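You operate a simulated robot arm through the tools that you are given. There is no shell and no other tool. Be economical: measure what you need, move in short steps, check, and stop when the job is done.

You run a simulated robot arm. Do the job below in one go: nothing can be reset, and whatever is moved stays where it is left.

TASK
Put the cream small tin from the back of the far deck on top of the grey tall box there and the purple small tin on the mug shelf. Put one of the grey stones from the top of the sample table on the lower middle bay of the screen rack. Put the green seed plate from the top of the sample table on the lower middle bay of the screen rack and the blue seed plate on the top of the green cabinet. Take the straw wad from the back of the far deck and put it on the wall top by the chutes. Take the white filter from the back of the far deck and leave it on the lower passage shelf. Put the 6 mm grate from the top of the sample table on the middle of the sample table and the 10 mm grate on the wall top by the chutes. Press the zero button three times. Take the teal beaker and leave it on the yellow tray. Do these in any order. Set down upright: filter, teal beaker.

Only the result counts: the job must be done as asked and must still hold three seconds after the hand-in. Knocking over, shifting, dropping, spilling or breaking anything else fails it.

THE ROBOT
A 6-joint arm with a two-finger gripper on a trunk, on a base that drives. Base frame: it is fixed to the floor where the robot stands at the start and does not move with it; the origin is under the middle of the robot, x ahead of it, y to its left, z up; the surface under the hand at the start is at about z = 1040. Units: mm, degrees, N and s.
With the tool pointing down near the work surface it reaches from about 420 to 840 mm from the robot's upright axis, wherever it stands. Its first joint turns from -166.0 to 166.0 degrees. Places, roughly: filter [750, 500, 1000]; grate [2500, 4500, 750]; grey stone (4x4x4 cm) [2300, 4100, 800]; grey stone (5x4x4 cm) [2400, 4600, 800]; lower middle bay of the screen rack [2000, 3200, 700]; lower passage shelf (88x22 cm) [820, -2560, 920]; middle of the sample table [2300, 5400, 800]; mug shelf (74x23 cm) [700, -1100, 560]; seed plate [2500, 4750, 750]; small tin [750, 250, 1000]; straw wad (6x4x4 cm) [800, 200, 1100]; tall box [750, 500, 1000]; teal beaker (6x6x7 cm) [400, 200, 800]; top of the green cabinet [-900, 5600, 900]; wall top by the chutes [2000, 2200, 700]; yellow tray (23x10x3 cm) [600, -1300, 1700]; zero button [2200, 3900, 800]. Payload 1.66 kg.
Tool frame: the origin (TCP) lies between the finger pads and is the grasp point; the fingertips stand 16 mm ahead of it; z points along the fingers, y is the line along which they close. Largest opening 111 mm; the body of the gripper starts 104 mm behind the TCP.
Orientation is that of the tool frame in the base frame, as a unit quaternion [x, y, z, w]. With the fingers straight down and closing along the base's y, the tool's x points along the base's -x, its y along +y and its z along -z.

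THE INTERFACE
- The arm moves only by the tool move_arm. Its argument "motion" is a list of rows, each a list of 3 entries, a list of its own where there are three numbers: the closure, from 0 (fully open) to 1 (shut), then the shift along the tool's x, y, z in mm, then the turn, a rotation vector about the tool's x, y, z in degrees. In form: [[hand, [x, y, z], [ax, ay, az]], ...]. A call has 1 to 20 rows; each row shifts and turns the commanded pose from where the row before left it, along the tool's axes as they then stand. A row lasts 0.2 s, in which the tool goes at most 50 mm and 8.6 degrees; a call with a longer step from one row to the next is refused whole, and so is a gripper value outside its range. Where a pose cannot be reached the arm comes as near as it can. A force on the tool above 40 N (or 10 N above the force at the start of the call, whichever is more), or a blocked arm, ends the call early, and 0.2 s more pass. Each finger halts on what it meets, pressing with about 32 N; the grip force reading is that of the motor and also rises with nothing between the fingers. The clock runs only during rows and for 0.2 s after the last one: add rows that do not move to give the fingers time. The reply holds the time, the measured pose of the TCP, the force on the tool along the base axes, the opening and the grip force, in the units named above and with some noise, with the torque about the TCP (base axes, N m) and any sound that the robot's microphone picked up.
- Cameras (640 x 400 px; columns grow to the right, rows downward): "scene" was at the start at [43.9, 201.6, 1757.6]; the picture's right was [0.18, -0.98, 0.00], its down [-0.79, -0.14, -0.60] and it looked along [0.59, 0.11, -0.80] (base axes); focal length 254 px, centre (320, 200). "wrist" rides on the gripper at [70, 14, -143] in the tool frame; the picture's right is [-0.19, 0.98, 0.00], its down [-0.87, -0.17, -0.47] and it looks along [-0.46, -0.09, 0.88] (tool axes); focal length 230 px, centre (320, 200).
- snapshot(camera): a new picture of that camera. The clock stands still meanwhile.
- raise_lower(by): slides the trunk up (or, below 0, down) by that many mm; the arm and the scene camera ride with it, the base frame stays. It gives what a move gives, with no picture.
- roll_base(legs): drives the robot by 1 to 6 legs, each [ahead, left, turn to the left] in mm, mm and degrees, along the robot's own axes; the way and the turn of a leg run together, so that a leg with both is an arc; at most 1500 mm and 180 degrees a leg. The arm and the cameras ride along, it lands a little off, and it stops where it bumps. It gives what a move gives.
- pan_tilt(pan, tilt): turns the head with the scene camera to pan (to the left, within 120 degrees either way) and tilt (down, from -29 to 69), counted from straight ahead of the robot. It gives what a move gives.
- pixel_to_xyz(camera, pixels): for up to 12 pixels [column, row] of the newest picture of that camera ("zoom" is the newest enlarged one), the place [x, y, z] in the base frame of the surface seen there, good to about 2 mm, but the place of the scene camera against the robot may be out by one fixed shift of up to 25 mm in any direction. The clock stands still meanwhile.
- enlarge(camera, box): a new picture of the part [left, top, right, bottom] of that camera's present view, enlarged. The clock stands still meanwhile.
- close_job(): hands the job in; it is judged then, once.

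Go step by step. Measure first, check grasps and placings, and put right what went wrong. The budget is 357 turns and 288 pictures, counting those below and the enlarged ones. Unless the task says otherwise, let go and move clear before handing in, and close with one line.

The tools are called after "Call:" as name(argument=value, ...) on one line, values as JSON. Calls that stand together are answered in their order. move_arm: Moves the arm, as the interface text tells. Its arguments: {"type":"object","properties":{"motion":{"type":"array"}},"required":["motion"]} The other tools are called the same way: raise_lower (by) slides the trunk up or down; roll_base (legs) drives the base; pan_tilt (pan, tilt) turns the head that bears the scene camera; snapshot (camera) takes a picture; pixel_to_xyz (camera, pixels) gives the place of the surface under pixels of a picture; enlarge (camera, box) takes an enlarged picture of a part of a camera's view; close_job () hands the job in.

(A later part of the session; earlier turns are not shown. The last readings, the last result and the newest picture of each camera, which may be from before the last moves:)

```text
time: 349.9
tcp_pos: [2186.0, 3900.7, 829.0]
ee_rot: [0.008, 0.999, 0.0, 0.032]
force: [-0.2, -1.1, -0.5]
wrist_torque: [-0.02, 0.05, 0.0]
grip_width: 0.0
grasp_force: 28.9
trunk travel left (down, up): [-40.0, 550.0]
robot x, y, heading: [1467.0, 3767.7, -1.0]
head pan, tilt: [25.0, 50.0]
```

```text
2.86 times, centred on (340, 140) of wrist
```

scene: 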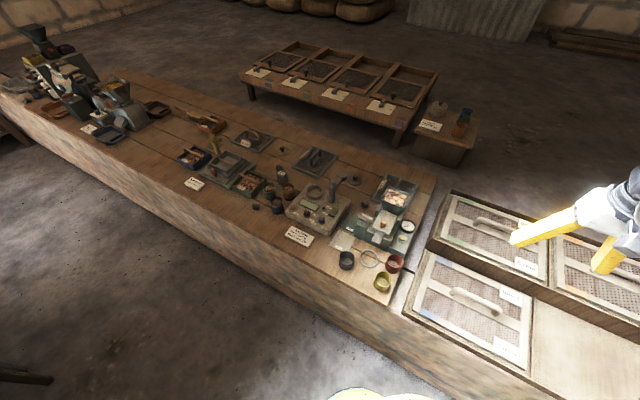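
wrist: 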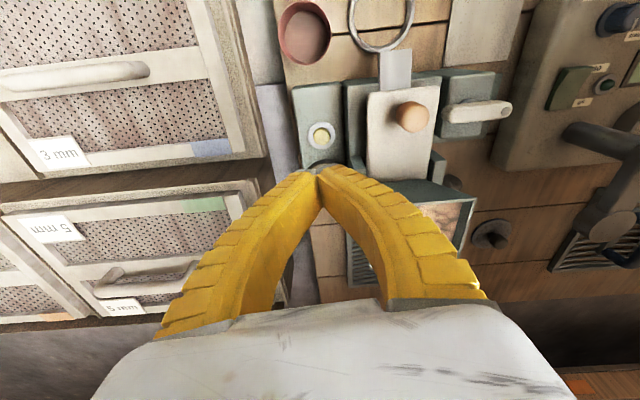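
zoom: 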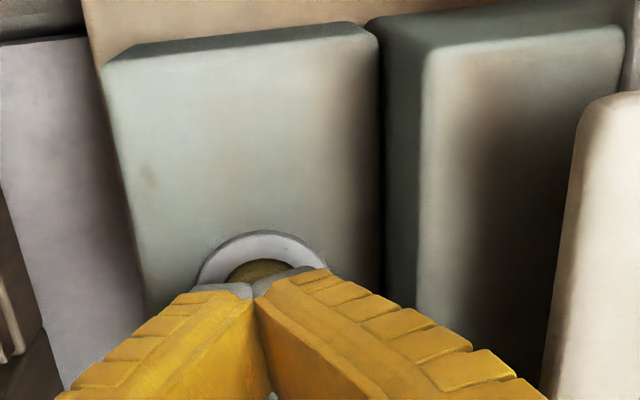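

Aligned over the button. Press down gradually.

Call:
move_arm(motion=[[1, [0, 0, 3], [0, 0, 0]], [1, [0, 0, 2], [0, 0, 0]]])

Call:
move_arm(motion=[[1, [0, 0, 1.5], [0, 0, 0]]])

Call:
move_arm(motion=[[1, [0, 0, 1.5], [0, 0, 0]]])

```text
time: 350.4
tcp_pos: [2185.8, 3901.0, 825.5]
ee_rot: [0.008, 0.999, -0.001, 0.032]
force: [0.3, -0.2, 0.8]
wrist_torque: [0.02, -0.02, -0.03]
grip_width: 0.1
grasp_force: 28.8
trunk travel left (down, up): [-40.0, 550.0]
robot x, y, heading: [1467.9, 3763.4, -1.4]
head pan, tilt: [25.0, 50.0]
```

```text
time: 350.9
tcp_pos: [2188.3, 3900.8, 824.2]
ee_rot: [0.008, 0.999, -0.002, 0.032]
force: [0.2, 0.5, 0.5]
wrist_torque: [0.01, 0.0, -0.03]
grip_width: 0.0
grasp_force: 28.9
trunk travel left (down, up): [-40.0, 550.0]
robot x, y, heading: [1463.1, 3767.1, -0.8]
head pan, tilt: [25.0, 50.0]
```

```text
time: 351.2
tcp_pos: [2185.9, 3900.9, 823.1]
ee_rot: [0.008, 0.999, -0.001, 0.033]
force: [0.0, 0.0, 0.1]
wrist_torque: [-0.01, 0.0, -0.01]
grip_width: 0.0
grasp_force: 28.6
trunk travel left (down, up): [-40.0, 550.0]
robot x, y, heading: [1466.7, 3768.4, -0.7]
head pan, tilt: [25.0, 50.0]
```

Call:
move_arm(motion=[[1, [0, 0, 1.5], [0, 0, 0]]])

Call:
move_arm(motion=[[1, [0, 0, 1.5], [0, 0, 0]]])

Call:
move_arm(motion=[[1, [0, 0, 1.5], [0, 0, 0]]])

```text
time: 351.6
tcp_pos: [2186.3, 3900.2, 821.9]
ee_rot: [0.007, 0.999, -0.001, 0.031]
force: [-0.2, 0.5, 0.0]
wrist_torque: [0.01, -0.02, 0.0]
grip_width: 0.0
grasp_force: 28.6
trunk travel left (down, up): [-40.0, 550.0]
robot x, y, heading: [1469.5, 3768.5, -1.0]
head pan, tilt: [25.0, 50.0]
```

```text
time: 352.1
tcp_pos: [2185.9, 3901.8, 820.2]
ee_rot: [0.007, 0.999, -0.001, 0.032]
force: [0.4, 0.5, -0.1]
wrist_torque: [0.0, 0.04, 0.01]
grip_width: 0.0
grasp_force: 29.1
trunk travel left (down, up): [-40.0, 550.0]
robot x, y, heading: [1466.7, 3767.4, -0.9]
head pan, tilt: [25.0, 50.0]
```

```text
time: 352.4
tcp_pos: [2186.8, 3901.1, 818.4]
ee_rot: [0.008, 0.999, -0.002, 0.032]
force: [-0.7, -0.3, 1.2]
wrist_torque: [0.02, -0.02, -0.01]
grip_width: 5.9
grasp_force: 28.9
trunk travel left (down, up): [-40.0, 550.0]
robot x, y, heading: [1466.0, 3764.2, -0.8]
head pan, tilt: [25.0, 50.0]
```

The fingers were spread 5.9 mm by contact; look.

Call:
enlarge(camera="wrist", box=[240, 100, 400, 200])

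```text
4.00 times, centred on (320, 150) of wrist
```

zoom: 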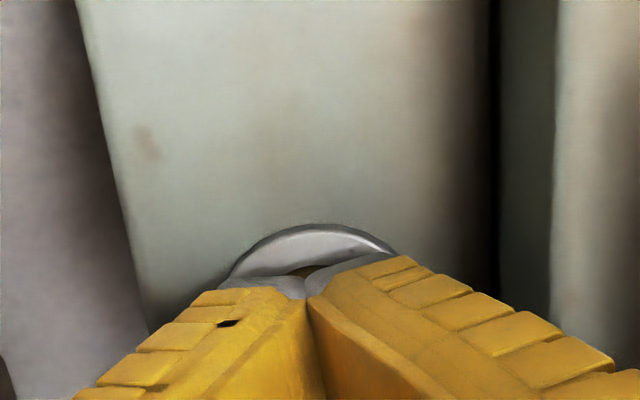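

Call:
move_arm(motion=[[1, [0, 0, -10], [0, 0, 0]], [1, [0, 0, -10], [0, 0, 0]], [1, [0, 0, 0], [0, 0, 0]]])

Call:
enlarge(camera="wrist", box=[240, 100, 400, 200])

Call:
pixel_to_xyz(camera="zoom", pixels=[[290, 175], [250, 180], [290, 130], [330, 180], [300, 230], [270, 260]])

```text
time: 353.2
tcp_pos: [2184.9, 3901.3, 839.7]
ee_rot: [0.007, 0.999, -0.002, 0.032]
force: [0.5, 0.5, -0.1]
wrist_torque: [0.02, -0.01, 0.0]
grip_width: 0.0
grasp_force: 28.3
trunk travel left (down, up): [-40.0, 550.0]
robot x, y, heading: [1467.3, 3766.5, -0.9]
head pan, tilt: [25.0, 50.0]
```

```text
4.00 times, centred on (320, 150) of wrist
```

zoom: 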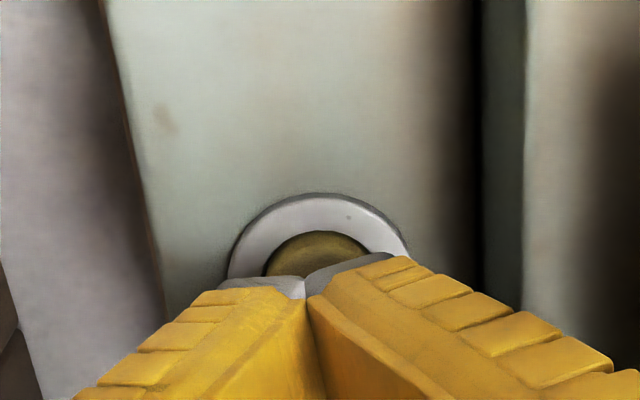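

```text
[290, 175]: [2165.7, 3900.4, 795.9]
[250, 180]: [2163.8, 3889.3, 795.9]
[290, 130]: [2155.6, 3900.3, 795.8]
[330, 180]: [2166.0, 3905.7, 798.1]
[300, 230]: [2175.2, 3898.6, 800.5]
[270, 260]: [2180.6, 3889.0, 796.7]
```

The button sits slightly right of the finger joint. Shift 5 mm so one fingertip is centred on it, and press.

Call:
move_arm(motion=[[1, [0, -5, 0], [0, 0, 0]], [1, [0, 0, 8], [0, 0, 0]], [1, [0, 0, 6], [0, 0, 0]]])

Call:
move_arm(motion=[[1, [0, 0, 2], [0, 0, 0]]])

Call:
move_arm(motion=[[1, [0, 0, 2], [0, 0, 0]]])

Call:
move_arm(motion=[[1, [0, 0, 2], [0, 0, 0]]])

```text
time: 354.1
tcp_pos: [2186.2, 3895.8, 825.0]
ee_rot: [0.008, 0.999, -0.002, 0.032]
force: [0.3, 0.7, -0.2]
wrist_torque: [-0.01, -0.02, 0.02]
grip_width: 0.0
grasp_force: 28.0
trunk travel left (down, up): [-40.0, 550.0]
robot x, y, heading: [1463.9, 3766.5, -0.9]
head pan, tilt: [25.0, 50.0]
```

```text
time: 354.4
tcp_pos: [2185.8, 3895.2, 822.7]
ee_rot: [0.008, 0.999, -0.002, 0.032]
force: [0.4, 0.0, -0.4]
wrist_torque: [0.0, -0.01, 0.03]
grip_width: 0.0
grasp_force: 28.6
trunk travel left (down, up): [-40.0, 550.0]
robot x, y, heading: [1467.1, 3767.8, -0.7]
head pan, tilt: [25.0, 50.0]
```

```text
time: 354.9
tcp_pos: [2186.9, 3895.6, 821.3]
ee_rot: [0.008, 0.999, -0.002, 0.033]
force: [1.2, 0.1, -0.1]
wrist_torque: [-0.01, -0.02, 0.0]
grip_width: 0.0
grasp_force: 29.1
trunk travel left (down, up): [-40.0, 550.0]
robot x, y, heading: [1464.9, 3766.3, -1.1]
head pan, tilt: [25.0, 50.0]
```

```text
time: 355.2
tcp_pos: [2186.4, 3896.3, 818.9]
ee_rot: [0.008, 0.999, -0.001, 0.032]
force: [-0.5, -0.1, 1.3]
wrist_torque: [0.01, 0.02, -0.01]
grip_width: 0.0
grasp_force: 28.9
trunk travel left (down, up): [-40.0, 550.0]
robot x, y, heading: [1467.0, 3766.7, -1.2]
head pan, tilt: [25.0, 50.0]
```

Call:
move_arm(motion=[[1, [0, 0, 1.5], [0, 0, 0]]])

Call:
move_arm(motion=[[1, [0, 0, 1.5], [0, 0, 0]]])

Call:
move_arm(motion=[[1, [0, 0, 1.5], [0, 0, 0]]])

```text
time: 355.6
tcp_pos: [2186.5, 3896.3, 817.5]
ee_rot: [0.007, 0.999, -0.002, 0.033]
force: [-0.3, 0.0, 2.0]
wrist_torque: [0.03, -0.01, 0.0]
grip_width: 0.0
grasp_force: 28.9
trunk travel left (down, up): [-40.0, 550.0]
robot x, y, heading: [1466.3, 3766.6, -0.8]
head pan, tilt: [25.0, 50.0]
heard: click
```

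```text
time: 356.1
tcp_pos: [2186.0, 3896.0, 815.8]
ee_rot: [0.006, 0.999, -0.001, 0.032]
force: [-0.4, 0.6, 3.2]
wrist_torque: [0.01, 0.01, 0.0]
grip_width: 0.3
grasp_force: 28.6
trunk travel left (down, up): [-40.0, 550.0]
robot x, y, heading: [1469.1, 3764.1, -0.8]
head pan, tilt: [25.0, 50.0]
```

```text
time: 356.4
tcp_pos: [2185.9, 3896.2, 814.5]
ee_rot: [0.008, 0.999, -0.001, 0.033]
force: [1.4, 1.1, 4.5]
wrist_torque: [0.03, -0.01, -0.01]
grip_width: 5.9
grasp_force: 28.4
trunk travel left (down, up): [-40.0, 550.0]
robot x, y, heading: [1464.5, 3762.9, -1.0]
head pan, tilt: [25.0, 50.0]
```

A click: press one. Release by 12 mm and press again.

Call:
move_arm(motion=[[1, [0, 0, -6], [0, 0, 0]], [1, [0, 0, -6], [0, 0, 0]], [1, [0, 0, 0], [0, 0, 0]]])

Call:
move_arm(motion=[[1, [0, 0, 5], [0, 0, 0]], [1, [0, 0, 3], [0, 0, 0]], [1, [0, 0, 2], [0, 0, 0]], [1, [0, 0, 0.7], [0, 0, 0]]])

```text
time: 357.2
tcp_pos: [2185.0, 3896.6, 824.9]
ee_rot: [0.008, 0.999, -0.002, 0.032]
force: [-0.3, 1.2, 0.3]
wrist_torque: [0.0, 0.01, 0.04]
grip_width: 0.1
grasp_force: 28.8
trunk travel left (down, up): [-40.0, 550.0]
robot x, y, heading: [1468.9, 3768.9, -1.1]
head pan, tilt: [25.0, 50.0]
```

```text
time: 358.2
tcp_pos: [2186.2, 3895.9, 816.1]
ee_rot: [0.007, 0.999, -0.001, 0.033]
force: [-1.2, 0.9, 3.1]
wrist_torque: [0.02, 0.01, 0.04]
grip_width: 0.2
grasp_force: 28.5
trunk travel left (down, up): [-40.0, 550.0]
robot x, y, heading: [1463.6, 3768.8, -1.1]
head pan, tilt: [25.0, 50.0]
heard: click
```

Second click. Release and press the third time.

Call:
move_arm(motion=[[1, [0, 0, -6], [0, 0, 0]], [1, [0, 0, -5], [0, 0, 0]], [1, [0, 0, 0], [0, 0, 0]]])

Call:
move_arm(motion=[[1, [0, 0, 5], [0, 0, 0]], [1, [0, 0, 3], [0, 0, 0]], [1, [0, 0, 2], [0, 0, 0]], [1, [0, 0, 1], [0, 0, 0]]])

```text
time: 359.1
tcp_pos: [2185.7, 3895.4, 826.5]
ee_rot: [0.009, 0.999, -0.001, 0.033]
force: [-1.0, 0.0, 0.5]
wrist_torque: [-0.02, -0.03, 0.05]
grip_width: 0.0
grasp_force: 28.9
trunk travel left (down, up): [-40.0, 550.0]
robot x, y, heading: [1465.0, 3765.8, -0.9]
head pan, tilt: [25.0, 50.0]
```

```text
time: 360.1
tcp_pos: [2186.1, 3895.2, 815.5]
ee_rot: [0.007, 0.999, -0.001, 0.033]
force: [0.9, 1.2, 3.5]
wrist_torque: [0.06, -0.01, -0.01]
grip_width: 0.0
grasp_force: 28.6
trunk travel left (down, up): [-40.0, 550.0]
robot x, y, heading: [1466.3, 3767.9, -0.8]
head pan, tilt: [25.0, 50.0]
heard: click
```

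Three clicks in all. Rise, retract and raise the trunk a bit, then look at the grates.

Call:
move_arm(motion=[[1, [0, 0, -20], [0, 0, 0]], [1, [0, 0, -45], [0, 0, 0]], [1, [0, 0, -45], [0, 0, 0]], [1, [0, 0, -45], [0, 0, 0]], [1, [0, 0, -45], [0, 0, 0]], [0, [40, 0, 0], [0, 0, 0]], [0, [40, 0, 0], [0, 0, 0]], [0, [40, 0, 0], [0, 0, 0]], [0, [40, 0, 0], [0, 0, 0]], [0, [40, 0, 0], [0, 0, 0]]])

Call:
raise_lower(by=150)

Call:
roll_base(legs=[[100, 230, 1]])

Call:
snapshot(camera="wrist")

```text
time: 362.2
tcp_pos: [1972.7, 3899.0, 1001.7]
ee_rot: [0.006, 0.999, -0.002, 0.032]
force: [0.5, -0.4, -0.3]
wrist_torque: [0.0, 0.01, -0.04]
grip_width: 110.8
grasp_force: 0.0
trunk travel left (down, up): [-40.0, 550.0]
robot x, y, heading: [1466.0, 3766.0, -1.1]
head pan, tilt: [25.0, 50.0]
```

```text
time: 364.0
tcp_pos: [1973.1, 3898.2, 1151.0]
ee_rot: [0.007, 0.999, -0.001, 0.032]
force: [0.6, -0.5, -0.8]
wrist_torque: [-0.01, 0.03, -0.03]
grip_width: 110.7
grasp_force: 0.0
trunk travel left (down, up): [-190.0, 400.0]
robot x, y, heading: [1465.8, 3765.2, -1.1]
head pan, tilt: [25.0, 50.0]
```

```text
time: 365.8
tcp_pos: [2071.3, 4134.1, 1152.2]
ee_rot: [-0.002, 0.999, 0.0, 0.033]
force: [-0.4, -0.3, -0.2]
wrist_torque: [-0.04, 0.01, 0.01]
grip_width: 111.0
grasp_force: 0.1
trunk travel left (down, up): [-190.0, 400.0]
robot x, y, heading: [1569.6, 3992.4, 0.1]
head pan, tilt: [25.0, 50.0]
```

```text
162 pictures are left
```

wrist: 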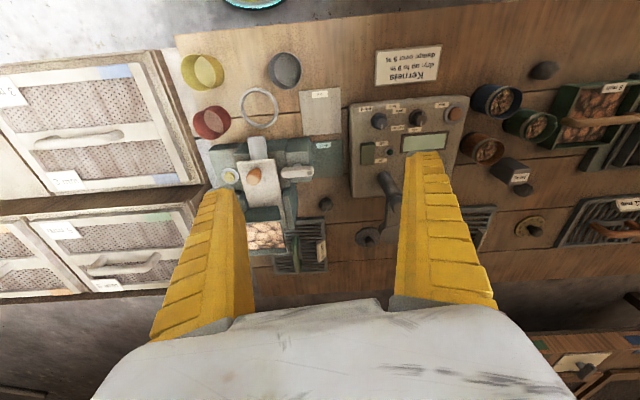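

Call:
enlarge(camera="wrist", box=[220, 160, 420, 285])

Call:
pixel_to_xyz(camera="zoom", pixels=[[255, 270], [270, 300], [240, 245], [335, 260], [340, 340], [190, 350], [290, 270], [215, 330], [335, 140], [480, 245], [270, 250], [235, 330]])

```text
3.20 times, centred on (320, 222) of wrist
```

zoom: 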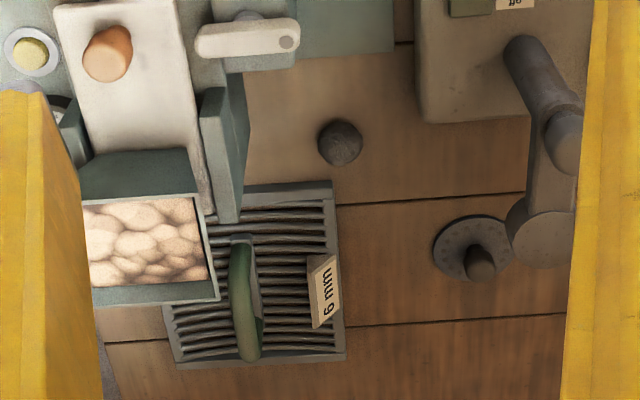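

```text
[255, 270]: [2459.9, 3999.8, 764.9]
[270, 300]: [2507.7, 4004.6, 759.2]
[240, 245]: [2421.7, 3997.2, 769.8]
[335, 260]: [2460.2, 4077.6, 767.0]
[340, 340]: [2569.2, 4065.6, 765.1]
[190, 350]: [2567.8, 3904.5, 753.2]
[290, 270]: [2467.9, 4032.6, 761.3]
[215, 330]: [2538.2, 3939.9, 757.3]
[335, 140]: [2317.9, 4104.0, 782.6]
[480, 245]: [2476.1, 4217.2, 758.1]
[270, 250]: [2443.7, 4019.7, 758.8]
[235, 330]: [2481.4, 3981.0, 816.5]
```

The handle is at about (2485,3983), top z ≈ 816, hopper in front. Measure hopper extents and try standing closer.

Call:
pixel_to_xyz(camera="zoom", pixels=[[100, 297], [212, 295], [150, 297], [195, 200], [240, 240], [243, 300], [250, 350], [232, 280], [257, 320]])

Call:
roll_base(legs=[[80, 0, 0]])

```text
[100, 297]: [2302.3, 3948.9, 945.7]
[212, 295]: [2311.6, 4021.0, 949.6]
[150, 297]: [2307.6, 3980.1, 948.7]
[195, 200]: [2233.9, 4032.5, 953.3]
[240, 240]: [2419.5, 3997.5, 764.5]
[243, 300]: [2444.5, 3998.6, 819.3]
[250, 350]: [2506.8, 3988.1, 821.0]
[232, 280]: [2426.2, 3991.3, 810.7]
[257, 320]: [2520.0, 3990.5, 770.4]
```

```text
time: 366.9
tcp_pos: [2152.7, 4135.0, 1151.8]
ee_rot: [-0.001, 1.0, -0.001, 0.031]
force: [-0.3, -0.7, -0.5]
wrist_torque: [0.03, 0.05, 0.01]
grip_width: 110.8
grasp_force: 0.1
trunk travel left (down, up): [-190.0, 400.0]
robot x, y, heading: [1651.3, 3994.9, 0.3]
head pan, tilt: [25.0, 50.0]
```

Now at x = 1651, the handle centre (2470,3993) is 820 away. Go above it with a nearly vertical tool.

Call:
move_arm(motion=[[0.5, [-39, -17.6, 2.5], [0, 0, 0]], [0.5, [-39, -17.6, 2.5], [0, 0, 0]], [0.5, [-39, -17.6, 2.5], [0, 0, 0]], [0.5, [-39, -17.6, 2.5], [0, 0, 0]], [0.5, [-39, -17.6, 2.5], [0, 0, 0]], [0.5, [-39, -17.6, 2.5], [0, 0, 0]], [0.5, [-39, -17.6, 2.5], [0, 0, 0]], [0.5, [-39, -17.6, 2.5], [0, 0, 0]], [0.5, [0, 0, 0], [0, 0, 0]]])

Call:
raise_lower(by=-180)

Call:
snapshot(camera="wrist")

```text
time: 368.9
tcp_pos: [2463.7, 3995.5, 1152.3]
ee_rot: [-0.002, 0.999, -0.001, 0.032]
force: [0.4, 0.0, -0.6]
wrist_torque: [-0.04, -0.02, -0.03]
grip_width: 57.5
grasp_force: 1.4
trunk travel left (down, up): [-190.0, 400.0]
robot x, y, heading: [1647.0, 3993.8, 0.2]
head pan, tilt: [25.0, 50.0]
```

```text
time: 370.9
tcp_pos: [2463.9, 3995.1, 972.3]
ee_rot: [-0.001, 0.999, -0.001, 0.032]
force: [0.0, 0.7, -0.5]
wrist_torque: [-0.02, -0.03, 0.04]
grip_width: 57.4
grasp_force: 1.4
trunk travel left (down, up): [-10.0, 580.0]
robot x, y, heading: [1646.8, 3992.2, 0.2]
head pan, tilt: [25.0, 50.0]
```

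```text
160 pictures are left
```

wrist: 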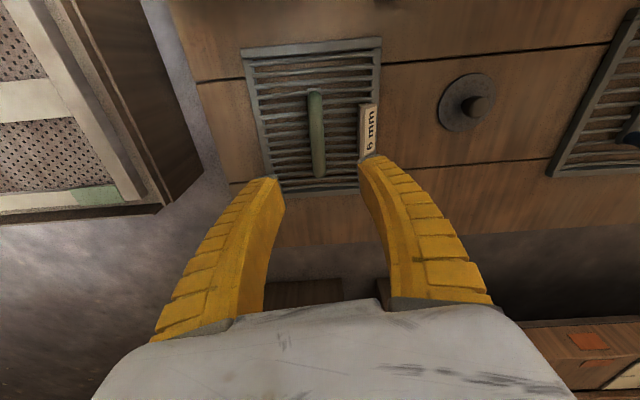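

Call:
pixel_to_xyz(camera="wrist", pixels=[[314, 95], [316, 130], [319, 170], [243, 55], [380, 42], [275, 190], [360, 185], [309, 130], [324, 130], [368, 130], [465, 100]])

```text
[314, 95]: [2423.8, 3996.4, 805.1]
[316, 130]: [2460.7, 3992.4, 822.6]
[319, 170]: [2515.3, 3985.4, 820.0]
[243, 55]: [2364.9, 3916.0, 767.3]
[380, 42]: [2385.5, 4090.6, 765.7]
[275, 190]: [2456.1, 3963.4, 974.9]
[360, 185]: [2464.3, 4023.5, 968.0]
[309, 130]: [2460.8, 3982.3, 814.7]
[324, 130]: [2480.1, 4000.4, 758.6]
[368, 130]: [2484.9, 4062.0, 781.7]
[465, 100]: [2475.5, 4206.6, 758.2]
```

Handle centre (2470,3991), top 822, skewed -7°. Align and descend.

Call:
move_arm(motion=[[0.5, [0, 0, 0], [0, 0, 7]], [0.5, [1.1, -0.9, 40], [0, 0, 0]], [0.5, [1.1, -0.9, 40], [0, 0, 0]], [0.5, [1.1, -0.9, 40], [0, 0, 0]], [0.5, [1.1, -0.9, 38], [0, 0, 0]], [0.5, [0, 0, 0], [0, 0, 0]]])

Call:
snapshot(camera="wrist")

```text
time: 372.3
tcp_pos: [2469.3, 3991.6, 813.1]
ee_rot: [0.059, 0.998, 0.002, 0.031]
force: [0.6, -0.6, -0.9]
wrist_torque: [-0.02, -0.01, -0.01]
grip_width: 57.5
grasp_force: 1.4
trunk travel left (down, up): [-10.0, 580.0]
robot x, y, heading: [1646.4, 3995.3, 0.2]
head pan, tilt: [25.0, 50.0]
```

```text
159 pictures are left
```

wrist: 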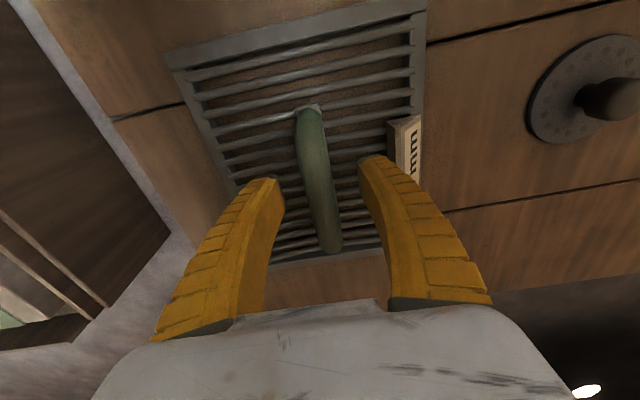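

The tool x-axis is now along the handle (-6.8°); the image skew is the camera's mounting. Close and lift gently.

Call:
move_arm(motion=[[0.7, [0, 0, 0], [0, 0, 0]], [0.9, [0, 0, 0], [0, 0, 0]], [1, [0, 0, 0], [0, 0, 0]], [1, [0, 0, 0], [0, 0, 0]], [1, [0, 0, 0], [0, 0, 0]], [1, [0, 0, -2], [0, 0, 0]], [1, [0, 0, -4], [0, 0, 0]], [1, [0, 0, -6], [0, 0, 0]], [1, [0, 0, -10], [0, 0, 0]], [1, [0, 0, 0], [0, 0, 0]]])

Call:
snapshot(camera="wrist")

```text
time: 374.5
tcp_pos: [2468.8, 3993.1, 836.3]
ee_rot: [0.06, 0.998, 0.002, 0.032]
force: [-1.2, -0.2, -9.4]
wrist_torque: [-0.02, 0.09, -0.02]
grip_width: 11.7
grasp_force: 32.1
trunk travel left (down, up): [-10.0, 580.0]
robot x, y, heading: [1648.7, 3996.0, 0.4]
head pan, tilt: [25.0, 50.0]
```

```text
158 pictures are left
```

wrist: 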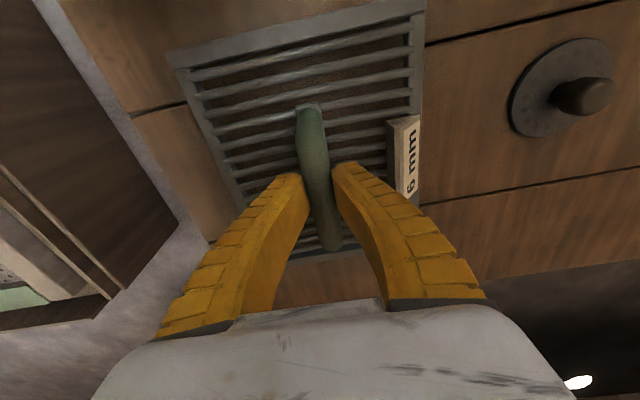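

Lifted level (≈9 N). Raise with the trunk above the hopper, retract, and head to the middle of the table.

Call:
raise_lower(by=300)

Call:
move_arm(motion=[[1, [20, 0, 0], [0, 0, 0]], [1, [40, 0, 0], [0, 0, 0]], [1, [40, 0, 0], [0, 0, 0]], [1, [40, 0, 0], [0, 0, 0]], [1, [40, 0, 0], [0, 0, 0]], [1, [40, 0, 0], [0, 0, 0]], [1, [40, 0, 0], [0, 0, 0]], [1, [20, 0, 0], [0, 0, 0]]])

Call:
pan_tilt(pan=55, tilt=35)

Call:
snapshot(camera="scene")

```text
time: 377.5
tcp_pos: [2469.8, 3992.4, 1135.6]
ee_rot: [0.06, 0.998, 0.002, 0.032]
force: [-0.5, 0.5, -9.1]
wrist_torque: [0.0, 0.11, -0.01]
grip_width: 11.6
grasp_force: 32.0
trunk travel left (down, up): [-310.0, 280.0]
robot x, y, heading: [1646.6, 3997.4, -0.0]
head pan, tilt: [25.0, 50.0]
```

```text
time: 379.3
tcp_pos: [2190.3, 4024.6, 1117.2]
ee_rot: [0.06, 0.998, 0.002, 0.032]
force: [-0.5, 0.2, -10.8]
wrist_torque: [0.0, 0.09, 0.01]
grip_width: 11.5
grasp_force: 31.9
trunk travel left (down, up): [-310.0, 280.0]
robot x, y, heading: [1647.6, 3995.7, -0.1]
head pan, tilt: [25.0, 50.0]
```

```text
time: 380.2
tcp_pos: [2190.9, 4025.1, 1118.7]
ee_rot: [0.06, 0.998, 0.001, 0.032]
force: [-0.2, 0.4, -9.6]
wrist_torque: [0.02, 0.09, 0.0]
grip_width: 11.6
grasp_force: 31.8
trunk travel left (down, up): [-310.0, 280.0]
robot x, y, heading: [1647.4, 3992.4, 0.1]
head pan, tilt: [55.0, 35.0]
```

```text
157 pictures are left
```

scene: 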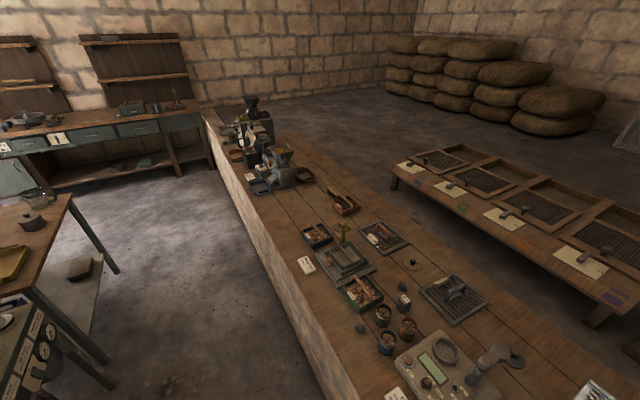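

Call:
pixel_to_xyz(camera="scene", pixels=[[118, 272], [110, 385], [95, 265], [250, 225], [280, 215], [300, 200], [320, 205], [262, 187], [318, 232], [345, 205], [235, 180], [200, 160]])

```text
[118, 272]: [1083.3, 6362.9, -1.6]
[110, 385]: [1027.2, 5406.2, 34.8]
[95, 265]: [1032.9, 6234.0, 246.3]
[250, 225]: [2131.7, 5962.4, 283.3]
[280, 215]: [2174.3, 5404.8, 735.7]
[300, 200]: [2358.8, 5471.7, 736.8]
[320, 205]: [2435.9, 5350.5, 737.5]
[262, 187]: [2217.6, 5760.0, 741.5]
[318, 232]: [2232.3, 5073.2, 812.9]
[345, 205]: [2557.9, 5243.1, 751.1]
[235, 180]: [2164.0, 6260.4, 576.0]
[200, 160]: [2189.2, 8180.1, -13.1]
```

Free wood at about (2300,5430). Strafe left there.

Call:
roll_base(legs=[[20, 700, 0], [20, 690, 0]])

Call:
snapshot(camera="wrist")

```text
time: 387.5
tcp_pos: [2226.5, 5412.1, 1118.6]
ee_rot: [0.061, 0.998, 0.001, 0.031]
force: [-0.6, 0.9, -9.3]
wrist_torque: [-0.01, 0.09, 0.0]
grip_width: 11.2
grasp_force: 32.2
trunk travel left (down, up): [-310.0, 280.0]
robot x, y, heading: [1683.5, 5380.3, 0.1]
head pan, tilt: [55.0, 35.0]
```

```text
156 pictures are left
```

wrist: 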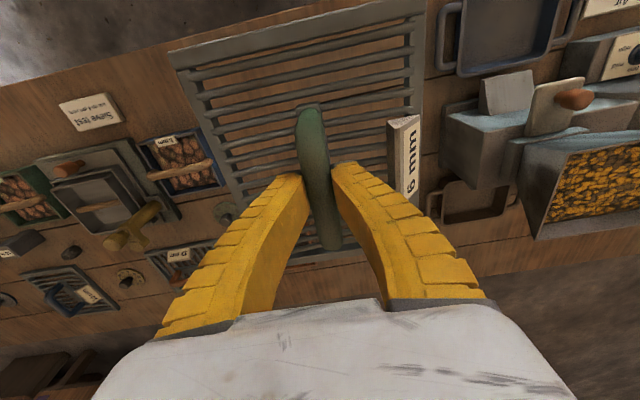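

Call:
pixel_to_xyz(camera="wrist", pixels=[[225, 175], [440, 60], [445, 135], [435, 200], [430, 100], [180, 145], [225, 215], [250, 280], [175, 55]])

```text
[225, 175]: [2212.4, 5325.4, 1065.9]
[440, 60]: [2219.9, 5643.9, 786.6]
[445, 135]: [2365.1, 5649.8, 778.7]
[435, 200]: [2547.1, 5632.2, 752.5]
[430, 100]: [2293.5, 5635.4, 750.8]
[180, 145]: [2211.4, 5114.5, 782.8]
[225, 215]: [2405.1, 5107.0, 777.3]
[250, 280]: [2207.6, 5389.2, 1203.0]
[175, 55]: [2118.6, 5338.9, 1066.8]
```

Free from y 5160 to 5630. Move 45 mm out, lower with the trunk, then the arm.

Call:
move_arm(motion=[[1, [-22, -5, 0], [0, 0, 0]], [1, [-23, -5, 0], [0, 0, 0]]])

Call:
raise_lower(by=-280)

Call:
snapshot(camera="wrist")

```text
time: 388.1
tcp_pos: [2270.9, 5395.9, 1121.2]
ee_rot: [0.061, 0.998, 0.001, 0.032]
force: [0.5, -0.2, -9.0]
wrist_torque: [0.02, 0.11, -0.03]
grip_width: 11.6
grasp_force: 32.3
trunk travel left (down, up): [-310.0, 280.0]
robot x, y, heading: [1685.5, 5378.6, 0.4]
head pan, tilt: [55.0, 35.0]
```

```text
time: 390.9
tcp_pos: [2269.2, 5395.6, 841.3]
ee_rot: [0.061, 0.998, 0.001, 0.032]
force: [-0.1, 0.0, -10.2]
wrist_torque: [-0.04, 0.06, 0.0]
grip_width: 11.2
grasp_force: 32.0
trunk travel left (down, up): [-30.0, 560.0]
robot x, y, heading: [1681.2, 5381.8, 0.3]
head pan, tilt: [55.0, 35.0]
```

```text
155 pictures are left
```

wrist: 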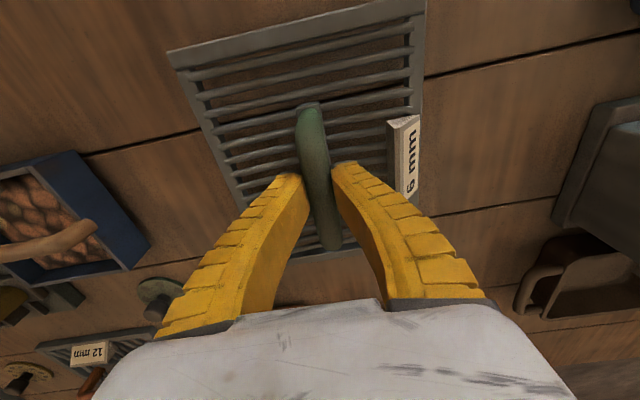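

Call:
move_arm(motion=[[1, [0.7, 0, 11], [0, 0, 0]], [1, [0.7, 0, 11], [0, 0, 0]], [1, [0.2, 0, 3], [0, 0, 0]]])

Call:
move_arm(motion=[[1, [0.1, 0, 2], [0, 0, 0]], [1, [0, 0, 0], [0, 0, 0]]])

Call:
move_arm(motion=[[1, [0.1, 0, 2], [0, 0, 0]], [1, [0, 0, 0], [0, 0, 0]]])

```text
time: 391.7
tcp_pos: [2271.1, 5395.7, 817.4]
ee_rot: [0.06, 0.998, 0.002, 0.033]
force: [5.8, 1.9, 4.7]
wrist_torque: [-0.05, -0.68, 0.06]
grip_width: 15.4
grasp_force: 32.0
trunk travel left (down, up): [-30.0, 560.0]
robot x, y, heading: [1686.9, 5381.5, -0.0]
head pan, tilt: [55.0, 35.0]
```

```text
time: 392.3
tcp_pos: [2269.2, 5396.1, 814.8]
ee_rot: [0.06, 0.998, 0.002, 0.032]
force: [6.9, 1.7, 9.8]
wrist_torque: [-0.03, -0.59, 0.05]
grip_width: 18.4
grasp_force: 31.5
trunk travel left (down, up): [-30.0, 560.0]
robot x, y, heading: [1680.3, 5382.7, 0.1]
head pan, tilt: [55.0, 35.0]
```

```text
time: 392.9
tcp_pos: [2269.3, 5396.7, 812.7]
ee_rot: [0.061, 0.998, 0.001, 0.033]
force: [6.7, 2.5, 11.4]
wrist_torque: [0.02, -0.04, 0.01]
grip_width: 20.6
grasp_force: 32.4
trunk travel left (down, up): [-30.0, 560.0]
robot x, y, heading: [1685.4, 5383.6, 0.1]
head pan, tilt: [55.0, 35.0]
```

Landed. Release and rise.

Call:
move_arm(motion=[[0.7, [0, 0, 0], [0, 0, 0]], [0.5, [0, 0, 0], [0, 0, 0]], [0.5, [0, 0, 0], [0, 0, 0]], [0.5, [0, 0, -20], [0, 0, 0]], [0.5, [0, 0, -40], [0, 0, 0]], [0.5, [0, 0, -45], [0, 0, 0]], [0.5, [0, 0, -45], [0, 0, 0]], [0.5, [0, 0, -45], [0, 0, 0]]])

Call:
raise_lower(by=100)

Call:
snapshot(camera="wrist")

```text
time: 394.7
tcp_pos: [2256.0, 5396.4, 1006.7]
ee_rot: [0.061, 0.998, 0.001, 0.032]
force: [-0.1, 0.7, -0.3]
wrist_torque: [0.02, 0.01, 0.01]
grip_width: 57.9
grasp_force: 1.4
trunk travel left (down, up): [-30.0, 560.0]
robot x, y, heading: [1685.2, 5379.4, 0.3]
head pan, tilt: [55.0, 35.0]
```

```text
time: 396.0
tcp_pos: [2255.6, 5397.0, 1107.4]
ee_rot: [0.06, 0.998, 0.002, 0.031]
force: [0.6, 0.7, 0.5]
wrist_torque: [0.0, -0.01, 0.03]
grip_width: 57.8
grasp_force: 1.1
trunk travel left (down, up): [-130.0, 460.0]
robot x, y, heading: [1684.8, 5380.1, 0.1]
head pan, tilt: [55.0, 35.0]
```

```text
154 pictures are left
```

wrist: 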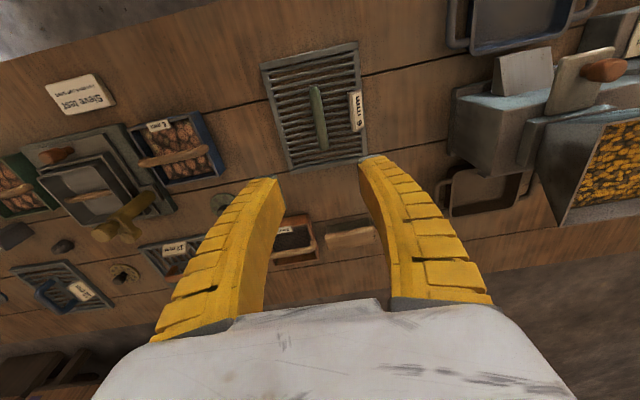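

The 6 mm grate lies on the middle of the table. Next the green seed plate near the yellow crusher; move above it.

Call:
move_arm(motion=[[0.5, [-15.5, -39.4, 0], [0, 0, -3.5]], [0.5, [-15.5, -39.4, 0], [0, 0, -3.5]], [0.5, [-10.7, -40.2, 0], [0, 0, 0]], [0.5, [-10.7, -40.2, 0], [0, 0, 0]], [0.5, [-10.7, -40.2, 0], [0, 0, 0]], [0.5, [-10.7, -40.2, 0], [0, 0, 0]], [0.5, [-10.7, -40.2, 0], [0, 0, 0]]])

Call:
snapshot(camera="wrist")

Call:
enlarge(camera="wrist", box=[120, 60, 440, 260])

```text
time: 397.6
tcp_pos: [2334.7, 5115.1, 1111.7]
ee_rot: [-0.001, 0.999, -0.001, 0.032]
force: [0.7, 0.4, 0.4]
wrist_torque: [0.02, -0.03, -0.01]
grip_width: 57.8
grasp_force: 1.9
trunk travel left (down, up): [-130.0, 460.0]
robot x, y, heading: [1686.5, 5385.1, -0.0]
head pan, tilt: [55.0, 35.0]
```

```text
153 pictures are left
```

wrist: 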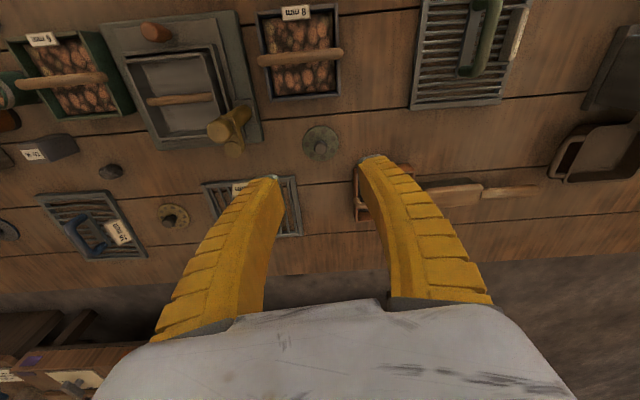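

```text
2.00 times, centred on (280, 160) of wrist
```

zoom: 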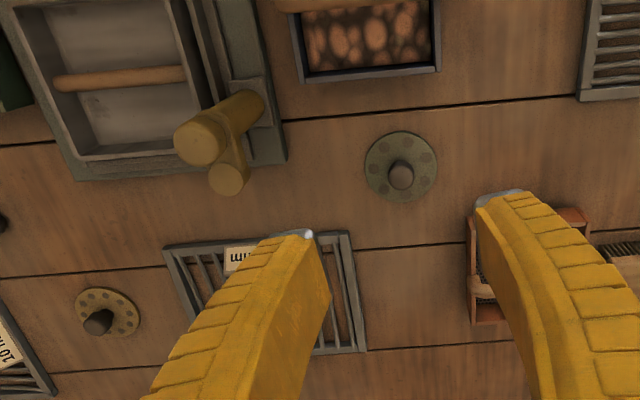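

Call:
pixel_to_xyz(camera="zoom", pixels=[[401, 176], [401, 165], [390, 175], [400, 135], [370, 165], [433, 165], [420, 195], [395, 200], [230, 180], [250, 100], [340, 240], [370, 70]])

```text
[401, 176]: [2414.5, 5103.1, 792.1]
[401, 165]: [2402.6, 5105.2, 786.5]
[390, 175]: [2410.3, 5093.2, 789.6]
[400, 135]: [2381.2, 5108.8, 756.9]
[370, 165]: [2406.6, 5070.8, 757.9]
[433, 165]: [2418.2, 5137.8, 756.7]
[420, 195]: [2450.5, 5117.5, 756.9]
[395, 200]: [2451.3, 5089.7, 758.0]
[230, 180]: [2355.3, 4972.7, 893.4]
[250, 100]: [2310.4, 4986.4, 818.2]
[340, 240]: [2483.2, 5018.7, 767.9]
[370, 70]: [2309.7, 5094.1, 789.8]
```

Green plate: centre (2415,5104), knob top 792. Move over it and lower.

Call:
move_arm(motion=[[0.5, [-38, -5.5, 2.6], [0, 0, 0]], [0.5, [-38, -5.5, 2.6], [0, 0, 0]]])

Call:
raise_lower(by=-120)

Call:
move_arm(motion=[[0.5, [2.6, 0, 40], [0, 0, 0]], [0.5, [2.6, 0, 40], [0, 0, 0]], [0.5, [1.6, 0, 25], [0, 0, 0]], [0.5, [0, 0, 0], [0, 0, 0]]])

Call:
snapshot(camera="wrist")

```text
time: 398.2
tcp_pos: [2412.0, 5103.4, 1110.3]
ee_rot: [-0.001, 1.0, -0.001, 0.031]
force: [0.9, 0.7, -0.4]
wrist_torque: [0.02, 0.01, 0.0]
grip_width: 57.3
grasp_force: 1.4
trunk travel left (down, up): [-130.0, 460.0]
robot x, y, heading: [1685.3, 5381.3, 0.1]
head pan, tilt: [55.0, 35.0]
```

```text
time: 399.7
tcp_pos: [2409.6, 5103.9, 992.1]
ee_rot: [-0.001, 0.999, -0.001, 0.032]
force: [-0.5, -1.2, 0.5]
wrist_torque: [-0.01, 0.02, -0.01]
grip_width: 57.5
grasp_force: 2.0
trunk travel left (down, up): [-10.0, 580.0]
robot x, y, heading: [1682.7, 5381.1, 0.1]
head pan, tilt: [55.0, 35.0]
```

```text
time: 400.7
tcp_pos: [2410.4, 5103.6, 884.9]
ee_rot: [-0.001, 0.999, -0.001, 0.032]
force: [-0.1, -0.1, 0.2]
wrist_torque: [-0.03, 0.03, -0.01]
grip_width: 57.8
grasp_force: 1.5
trunk travel left (down, up): [-10.0, 580.0]
robot x, y, heading: [1682.8, 5384.8, 0.1]
head pan, tilt: [55.0, 35.0]
```

```text
151 pictures are left
```

wrist: 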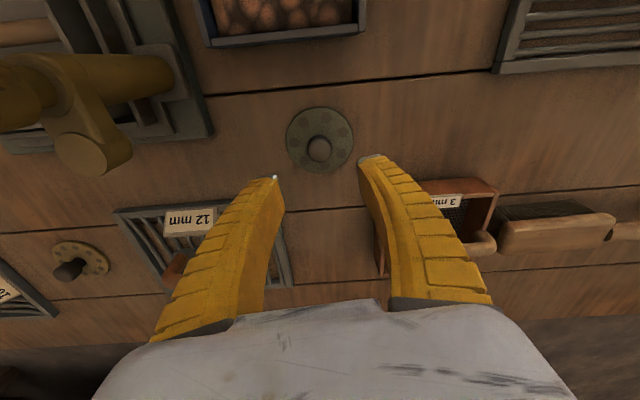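

Call:
pixel_to_xyz(camera="wrist", pixels=[[318, 150], [308, 150], [330, 150], [318, 118], [319, 168], [440, 185], [383, 260], [480, 190], [285, 240], [485, 240], [292, 140], [350, 140]])

```text
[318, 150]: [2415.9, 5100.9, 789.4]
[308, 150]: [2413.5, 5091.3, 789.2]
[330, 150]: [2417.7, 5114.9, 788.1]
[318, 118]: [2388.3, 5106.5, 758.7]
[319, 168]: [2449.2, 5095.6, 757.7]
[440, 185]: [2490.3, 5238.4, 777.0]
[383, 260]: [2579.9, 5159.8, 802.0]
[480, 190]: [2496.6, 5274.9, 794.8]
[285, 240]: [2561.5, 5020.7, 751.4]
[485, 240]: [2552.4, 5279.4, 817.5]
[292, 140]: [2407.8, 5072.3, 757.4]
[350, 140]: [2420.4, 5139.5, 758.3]
```

Call:
move_arm(motion=[[0.5, [0.6, 0, 35], [0, 0, 0]], [0.5, [0.6, 0, 35], [0, 0, 0]], [0.5, [0.6, 0, 35], [0, 0, 0]], [0.5, [0, 0, 0], [0, 0, 0]], [0.7, [0, 0, 0], [0, 0, 0]], [0.85, [0, 0, 0], [0, 0, 0]], [1, [0, 0, 0], [0, 0, 0]], [1, [0, 0, 0], [0, 0, 0]], [1, [0, 0, 0], [0, 0, 0]], [1, [0, 0, -2], [0, 0, 0]], [1, [0, 0, -4], [0, 0, 0]], [1, [0, 0, -10], [0, 0, 0]], [1, [0, 0, -20], [0, 0, 0]]])

Call:
snapshot(camera="wrist")

```text
time: 403.5
tcp_pos: [2414.8, 5103.8, 816.3]
ee_rot: [-0.001, 0.999, -0.001, 0.032]
force: [0.5, 0.3, -0.5]
wrist_torque: [0.0, 0.0, 0.01]
grip_width: 21.8
grasp_force: 31.9
trunk travel left (down, up): [-10.0, 580.0]
robot x, y, heading: [1682.7, 5378.4, 0.0]
head pan, tilt: [55.0, 35.0]
```

```text
150 pictures are left
```

wrist: 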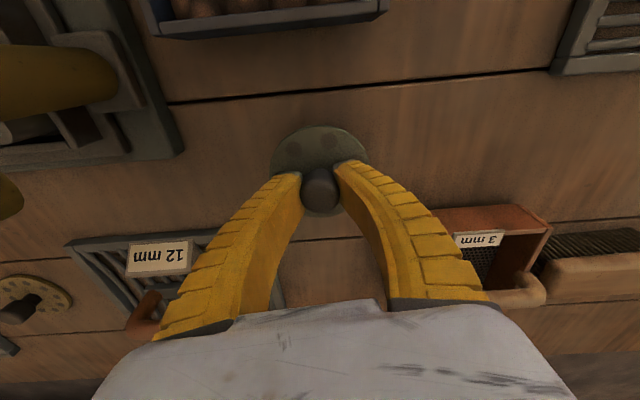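

Call:
raise_lower(by=280)

Call:
snapshot(camera="wrist")

```text
time: 406.4
tcp_pos: [2412.7, 5103.6, 1097.2]
ee_rot: [0.0, 0.999, -0.002, 0.032]
force: [-0.2, 0.4, 0.0]
wrist_torque: [-0.01, 0.01, -0.01]
grip_width: 20.5
grasp_force: 31.8
trunk travel left (down, up): [-290.0, 300.0]
robot x, y, heading: [1682.3, 5381.5, 0.1]
head pan, tilt: [55.0, 35.0]
```

```text
149 pictures are left
```

wrist: 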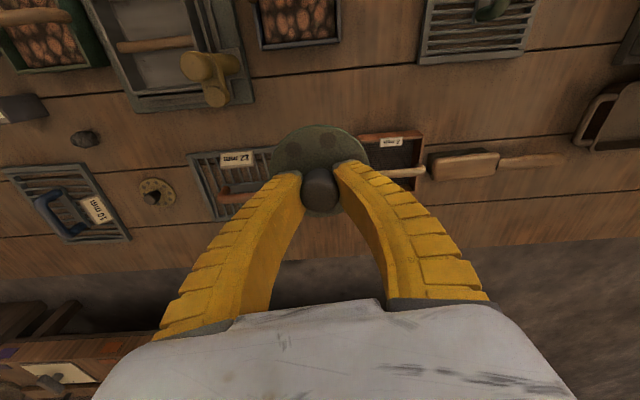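

Held. The blue-handled grate reads "10 mm". Carry the green plate to the screen rack.

Call:
move_arm(motion=[[1, [25, 34.8, -1.6], [0, 0, 0]], [1, [25, 34.8, -1.6], [0, 0, 0]], [1, [25, 34.8, -1.6], [0, 0, 0]], [1, [25, 34.8, -1.6], [0, 0, 0]], [1, [25, 34.8, -1.6], [0, 0, 0]], [1, [25, 34.8, -1.6], [0, 0, 0]], [1, [25, 34.8, -1.6], [0, 0, 0]], [1, [25, 34.8, -1.6], [0, 0, 0]]])

Call:
roll_base(legs=[[-190, 0, 0], [0, -1130, 0], [0, -1120, 0]])

Call:
snapshot(camera="wrist")

```text
time: 408.1
tcp_pos: [2212.3, 5382.2, 1096.9]
ee_rot: [0.0, 0.999, -0.001, 0.032]
force: [0.5, 0.9, -0.3]
wrist_torque: [-0.01, -0.04, -0.01]
grip_width: 20.0
grasp_force: 31.8
trunk travel left (down, up): [-290.0, 300.0]
robot x, y, heading: [1684.3, 5380.8, 0.1]
head pan, tilt: [55.0, 35.0]
```

```text
time: 420.4
tcp_pos: [2033.2, 3127.6, 1097.2]
ee_rot: [-0.002, 0.999, -0.001, 0.032]
force: [-0.5, 0.2, -0.9]
wrist_torque: [0.01, 0.0, 0.02]
grip_width: 17.4
grasp_force: 32.6
trunk travel left (down, up): [-290.0, 300.0]
robot x, y, heading: [1508.2, 3123.7, 0.5]
head pan, tilt: [55.0, 35.0]
```

```text
148 pictures are left
```

wrist: 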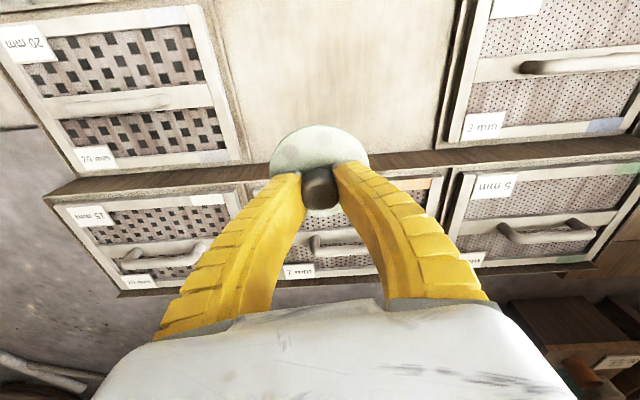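

Measure the empty bay.

Call:
pixel_to_xyz(camera="wrist", pixels=[[225, 10], [445, 10], [250, 150], [435, 140], [340, 60], [380, 120], [260, 90], [215, 20], [470, 20]])

```text
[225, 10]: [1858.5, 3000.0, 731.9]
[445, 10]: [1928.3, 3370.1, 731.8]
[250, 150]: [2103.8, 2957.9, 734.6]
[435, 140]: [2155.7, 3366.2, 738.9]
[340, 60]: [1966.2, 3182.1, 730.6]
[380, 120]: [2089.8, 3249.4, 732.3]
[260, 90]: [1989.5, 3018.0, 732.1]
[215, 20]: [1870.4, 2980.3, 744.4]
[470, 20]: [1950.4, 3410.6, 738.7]
```

The bay surface is at 731, about x 1860–2120, y 3000–3370. Put the plate at (2010,3240).

Call:
move_arm(motion=[[1, [7.7, 37, 0], [0, 0, 0]], [1, [7.7, 37, 0], [0, 0, 0]], [1, [7.7, 37, 0], [0, 0, 0]]])

Call:
raise_lower(by=-280)

Call:
move_arm(motion=[[1, [1, 0, 15], [0, 0, 0]], [1, [1, 0, 15], [0, 0, 0]], [1, [0, 0, 0], [0, 0, 0]]])

Call:
snapshot(camera="wrist")

```text
time: 421.2
tcp_pos: [2009.3, 3239.8, 1095.6]
ee_rot: [-0.003, 0.999, 0.0, 0.032]
force: [0.2, 0.1, -0.9]
wrist_torque: [0.01, 0.01, 0.0]
grip_width: 17.5
grasp_force: 32.3
trunk travel left (down, up): [-290.0, 300.0]
robot x, y, heading: [1503.8, 3125.8, 0.4]
head pan, tilt: [55.0, 35.0]
```

```text
time: 424.1
tcp_pos: [2008.9, 3237.8, 815.7]
ee_rot: [-0.003, 0.999, -0.001, 0.032]
force: [0.6, 0.1, -0.9]
wrist_torque: [0.01, -0.03, -0.01]
grip_width: 17.2
grasp_force: 32.1
trunk travel left (down, up): [-10.0, 580.0]
robot x, y, heading: [1503.5, 3123.3, 0.3]
head pan, tilt: [55.0, 35.0]
```

```text
time: 424.9
tcp_pos: [2008.8, 3238.4, 784.8]
ee_rot: [-0.002, 0.999, -0.001, 0.032]
force: [0.7, 0.2, -1.2]
wrist_torque: [0.01, 0.02, 0.04]
grip_width: 17.3
grasp_force: 32.3
trunk travel left (down, up): [-10.0, 580.0]
robot x, y, heading: [1507.1, 3123.5, 0.2]
head pan, tilt: [55.0, 35.0]
```

```text
147 pictures are left
```

wrist: 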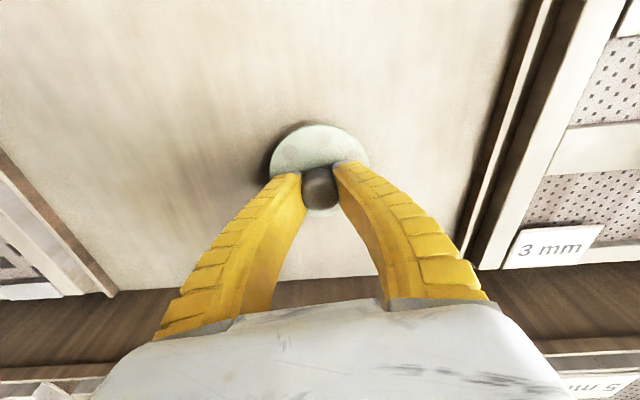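

Call:
move_arm(motion=[[1, [0.8, 0, 12], [0, 0, 0]], [1, [0.4, 0, 6], [0, 0, 0]], [1, [0.1, 0, 2], [0, 0, 0]]])

Call:
move_arm(motion=[[1, [0.1, 0, 2], [0, 0, 0]], [1, [0, 0, 0], [0, 0, 0]]])

Call:
move_arm(motion=[[1, [0.1, 0, 2], [0, 0, 0]], [1, [0, 0, 0], [0, 0, 0]]])

```text
time: 425.7
tcp_pos: [2009.8, 3238.3, 764.9]
ee_rot: [-0.002, 0.999, -0.001, 0.032]
force: [0.0, 0.5, -1.0]
wrist_torque: [0.01, 0.03, 0.0]
grip_width: 17.1
grasp_force: 31.9
trunk travel left (down, up): [-10.0, 580.0]
robot x, y, heading: [1502.4, 3123.2, 0.2]
head pan, tilt: [55.0, 35.0]
```

```text
time: 426.3
tcp_pos: [2007.8, 3237.7, 764.1]
ee_rot: [-0.002, 0.999, -0.001, 0.033]
force: [-0.6, -0.5, -0.9]
wrist_torque: [0.02, -0.03, 0.03]
grip_width: 17.1
grasp_force: 32.1
trunk travel left (down, up): [-10.0, 580.0]
robot x, y, heading: [1500.6, 3127.2, 0.3]
head pan, tilt: [55.0, 35.0]
```

```text
time: 426.9
tcp_pos: [2008.6, 3239.5, 760.3]
ee_rot: [-0.002, 0.999, -0.001, 0.033]
force: [3.6, 1.9, 16.6]
wrist_torque: [0.04, -0.38, -0.04]
grip_width: 17.5
grasp_force: 32.3
trunk travel left (down, up): [-10.0, 580.0]
robot x, y, heading: [1503.8, 3120.6, 0.1]
head pan, tilt: [55.0, 35.0]
```

Contact. Release and rise.

Call:
move_arm(motion=[[1, [0, 0, -1], [0, 0, 0]], [0.7, [0, 0, 0], [0, 0, 0]], [0.5, [0, 0, 0], [0, 0, 0]], [0.5, [0, 0, 0], [0, 0, 0]], [0.5, [0, 0, -15], [0, 0, 0]], [0.5, [0, 0, -40], [0, 0, 0]], [0.5, [0, 0, -45], [0, 0, 0]], [0.5, [0, 0, -45], [0, 0, 0]]])

Call:
raise_lower(by=200)

Call:
snapshot(camera="wrist")

```text
time: 428.7
tcp_pos: [1998.8, 3239.4, 906.6]
ee_rot: [-0.003, 0.999, -0.001, 0.032]
force: [-0.1, -0.3, -0.2]
wrist_torque: [-0.01, -0.02, 0.01]
grip_width: 57.7
grasp_force: 1.3
trunk travel left (down, up): [-10.0, 580.0]
robot x, y, heading: [1503.5, 3123.9, 0.0]
head pan, tilt: [55.0, 35.0]
```

```text
time: 430.8
tcp_pos: [1999.0, 3238.8, 1106.4]
ee_rot: [-0.002, 0.999, -0.001, 0.032]
force: [-0.2, 0.0, 0.5]
wrist_torque: [0.0, 0.03, -0.05]
grip_width: 57.4
grasp_force: 1.6
trunk travel left (down, up): [-210.0, 380.0]
robot x, y, heading: [1502.0, 3125.5, 0.1]
head pan, tilt: [55.0, 35.0]
```

```text
146 pictures are left
```

wrist: 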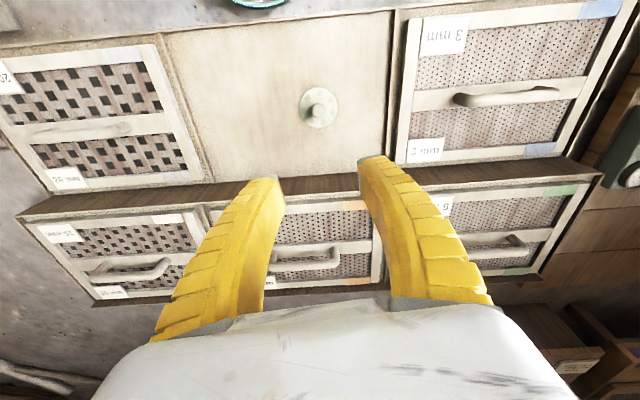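

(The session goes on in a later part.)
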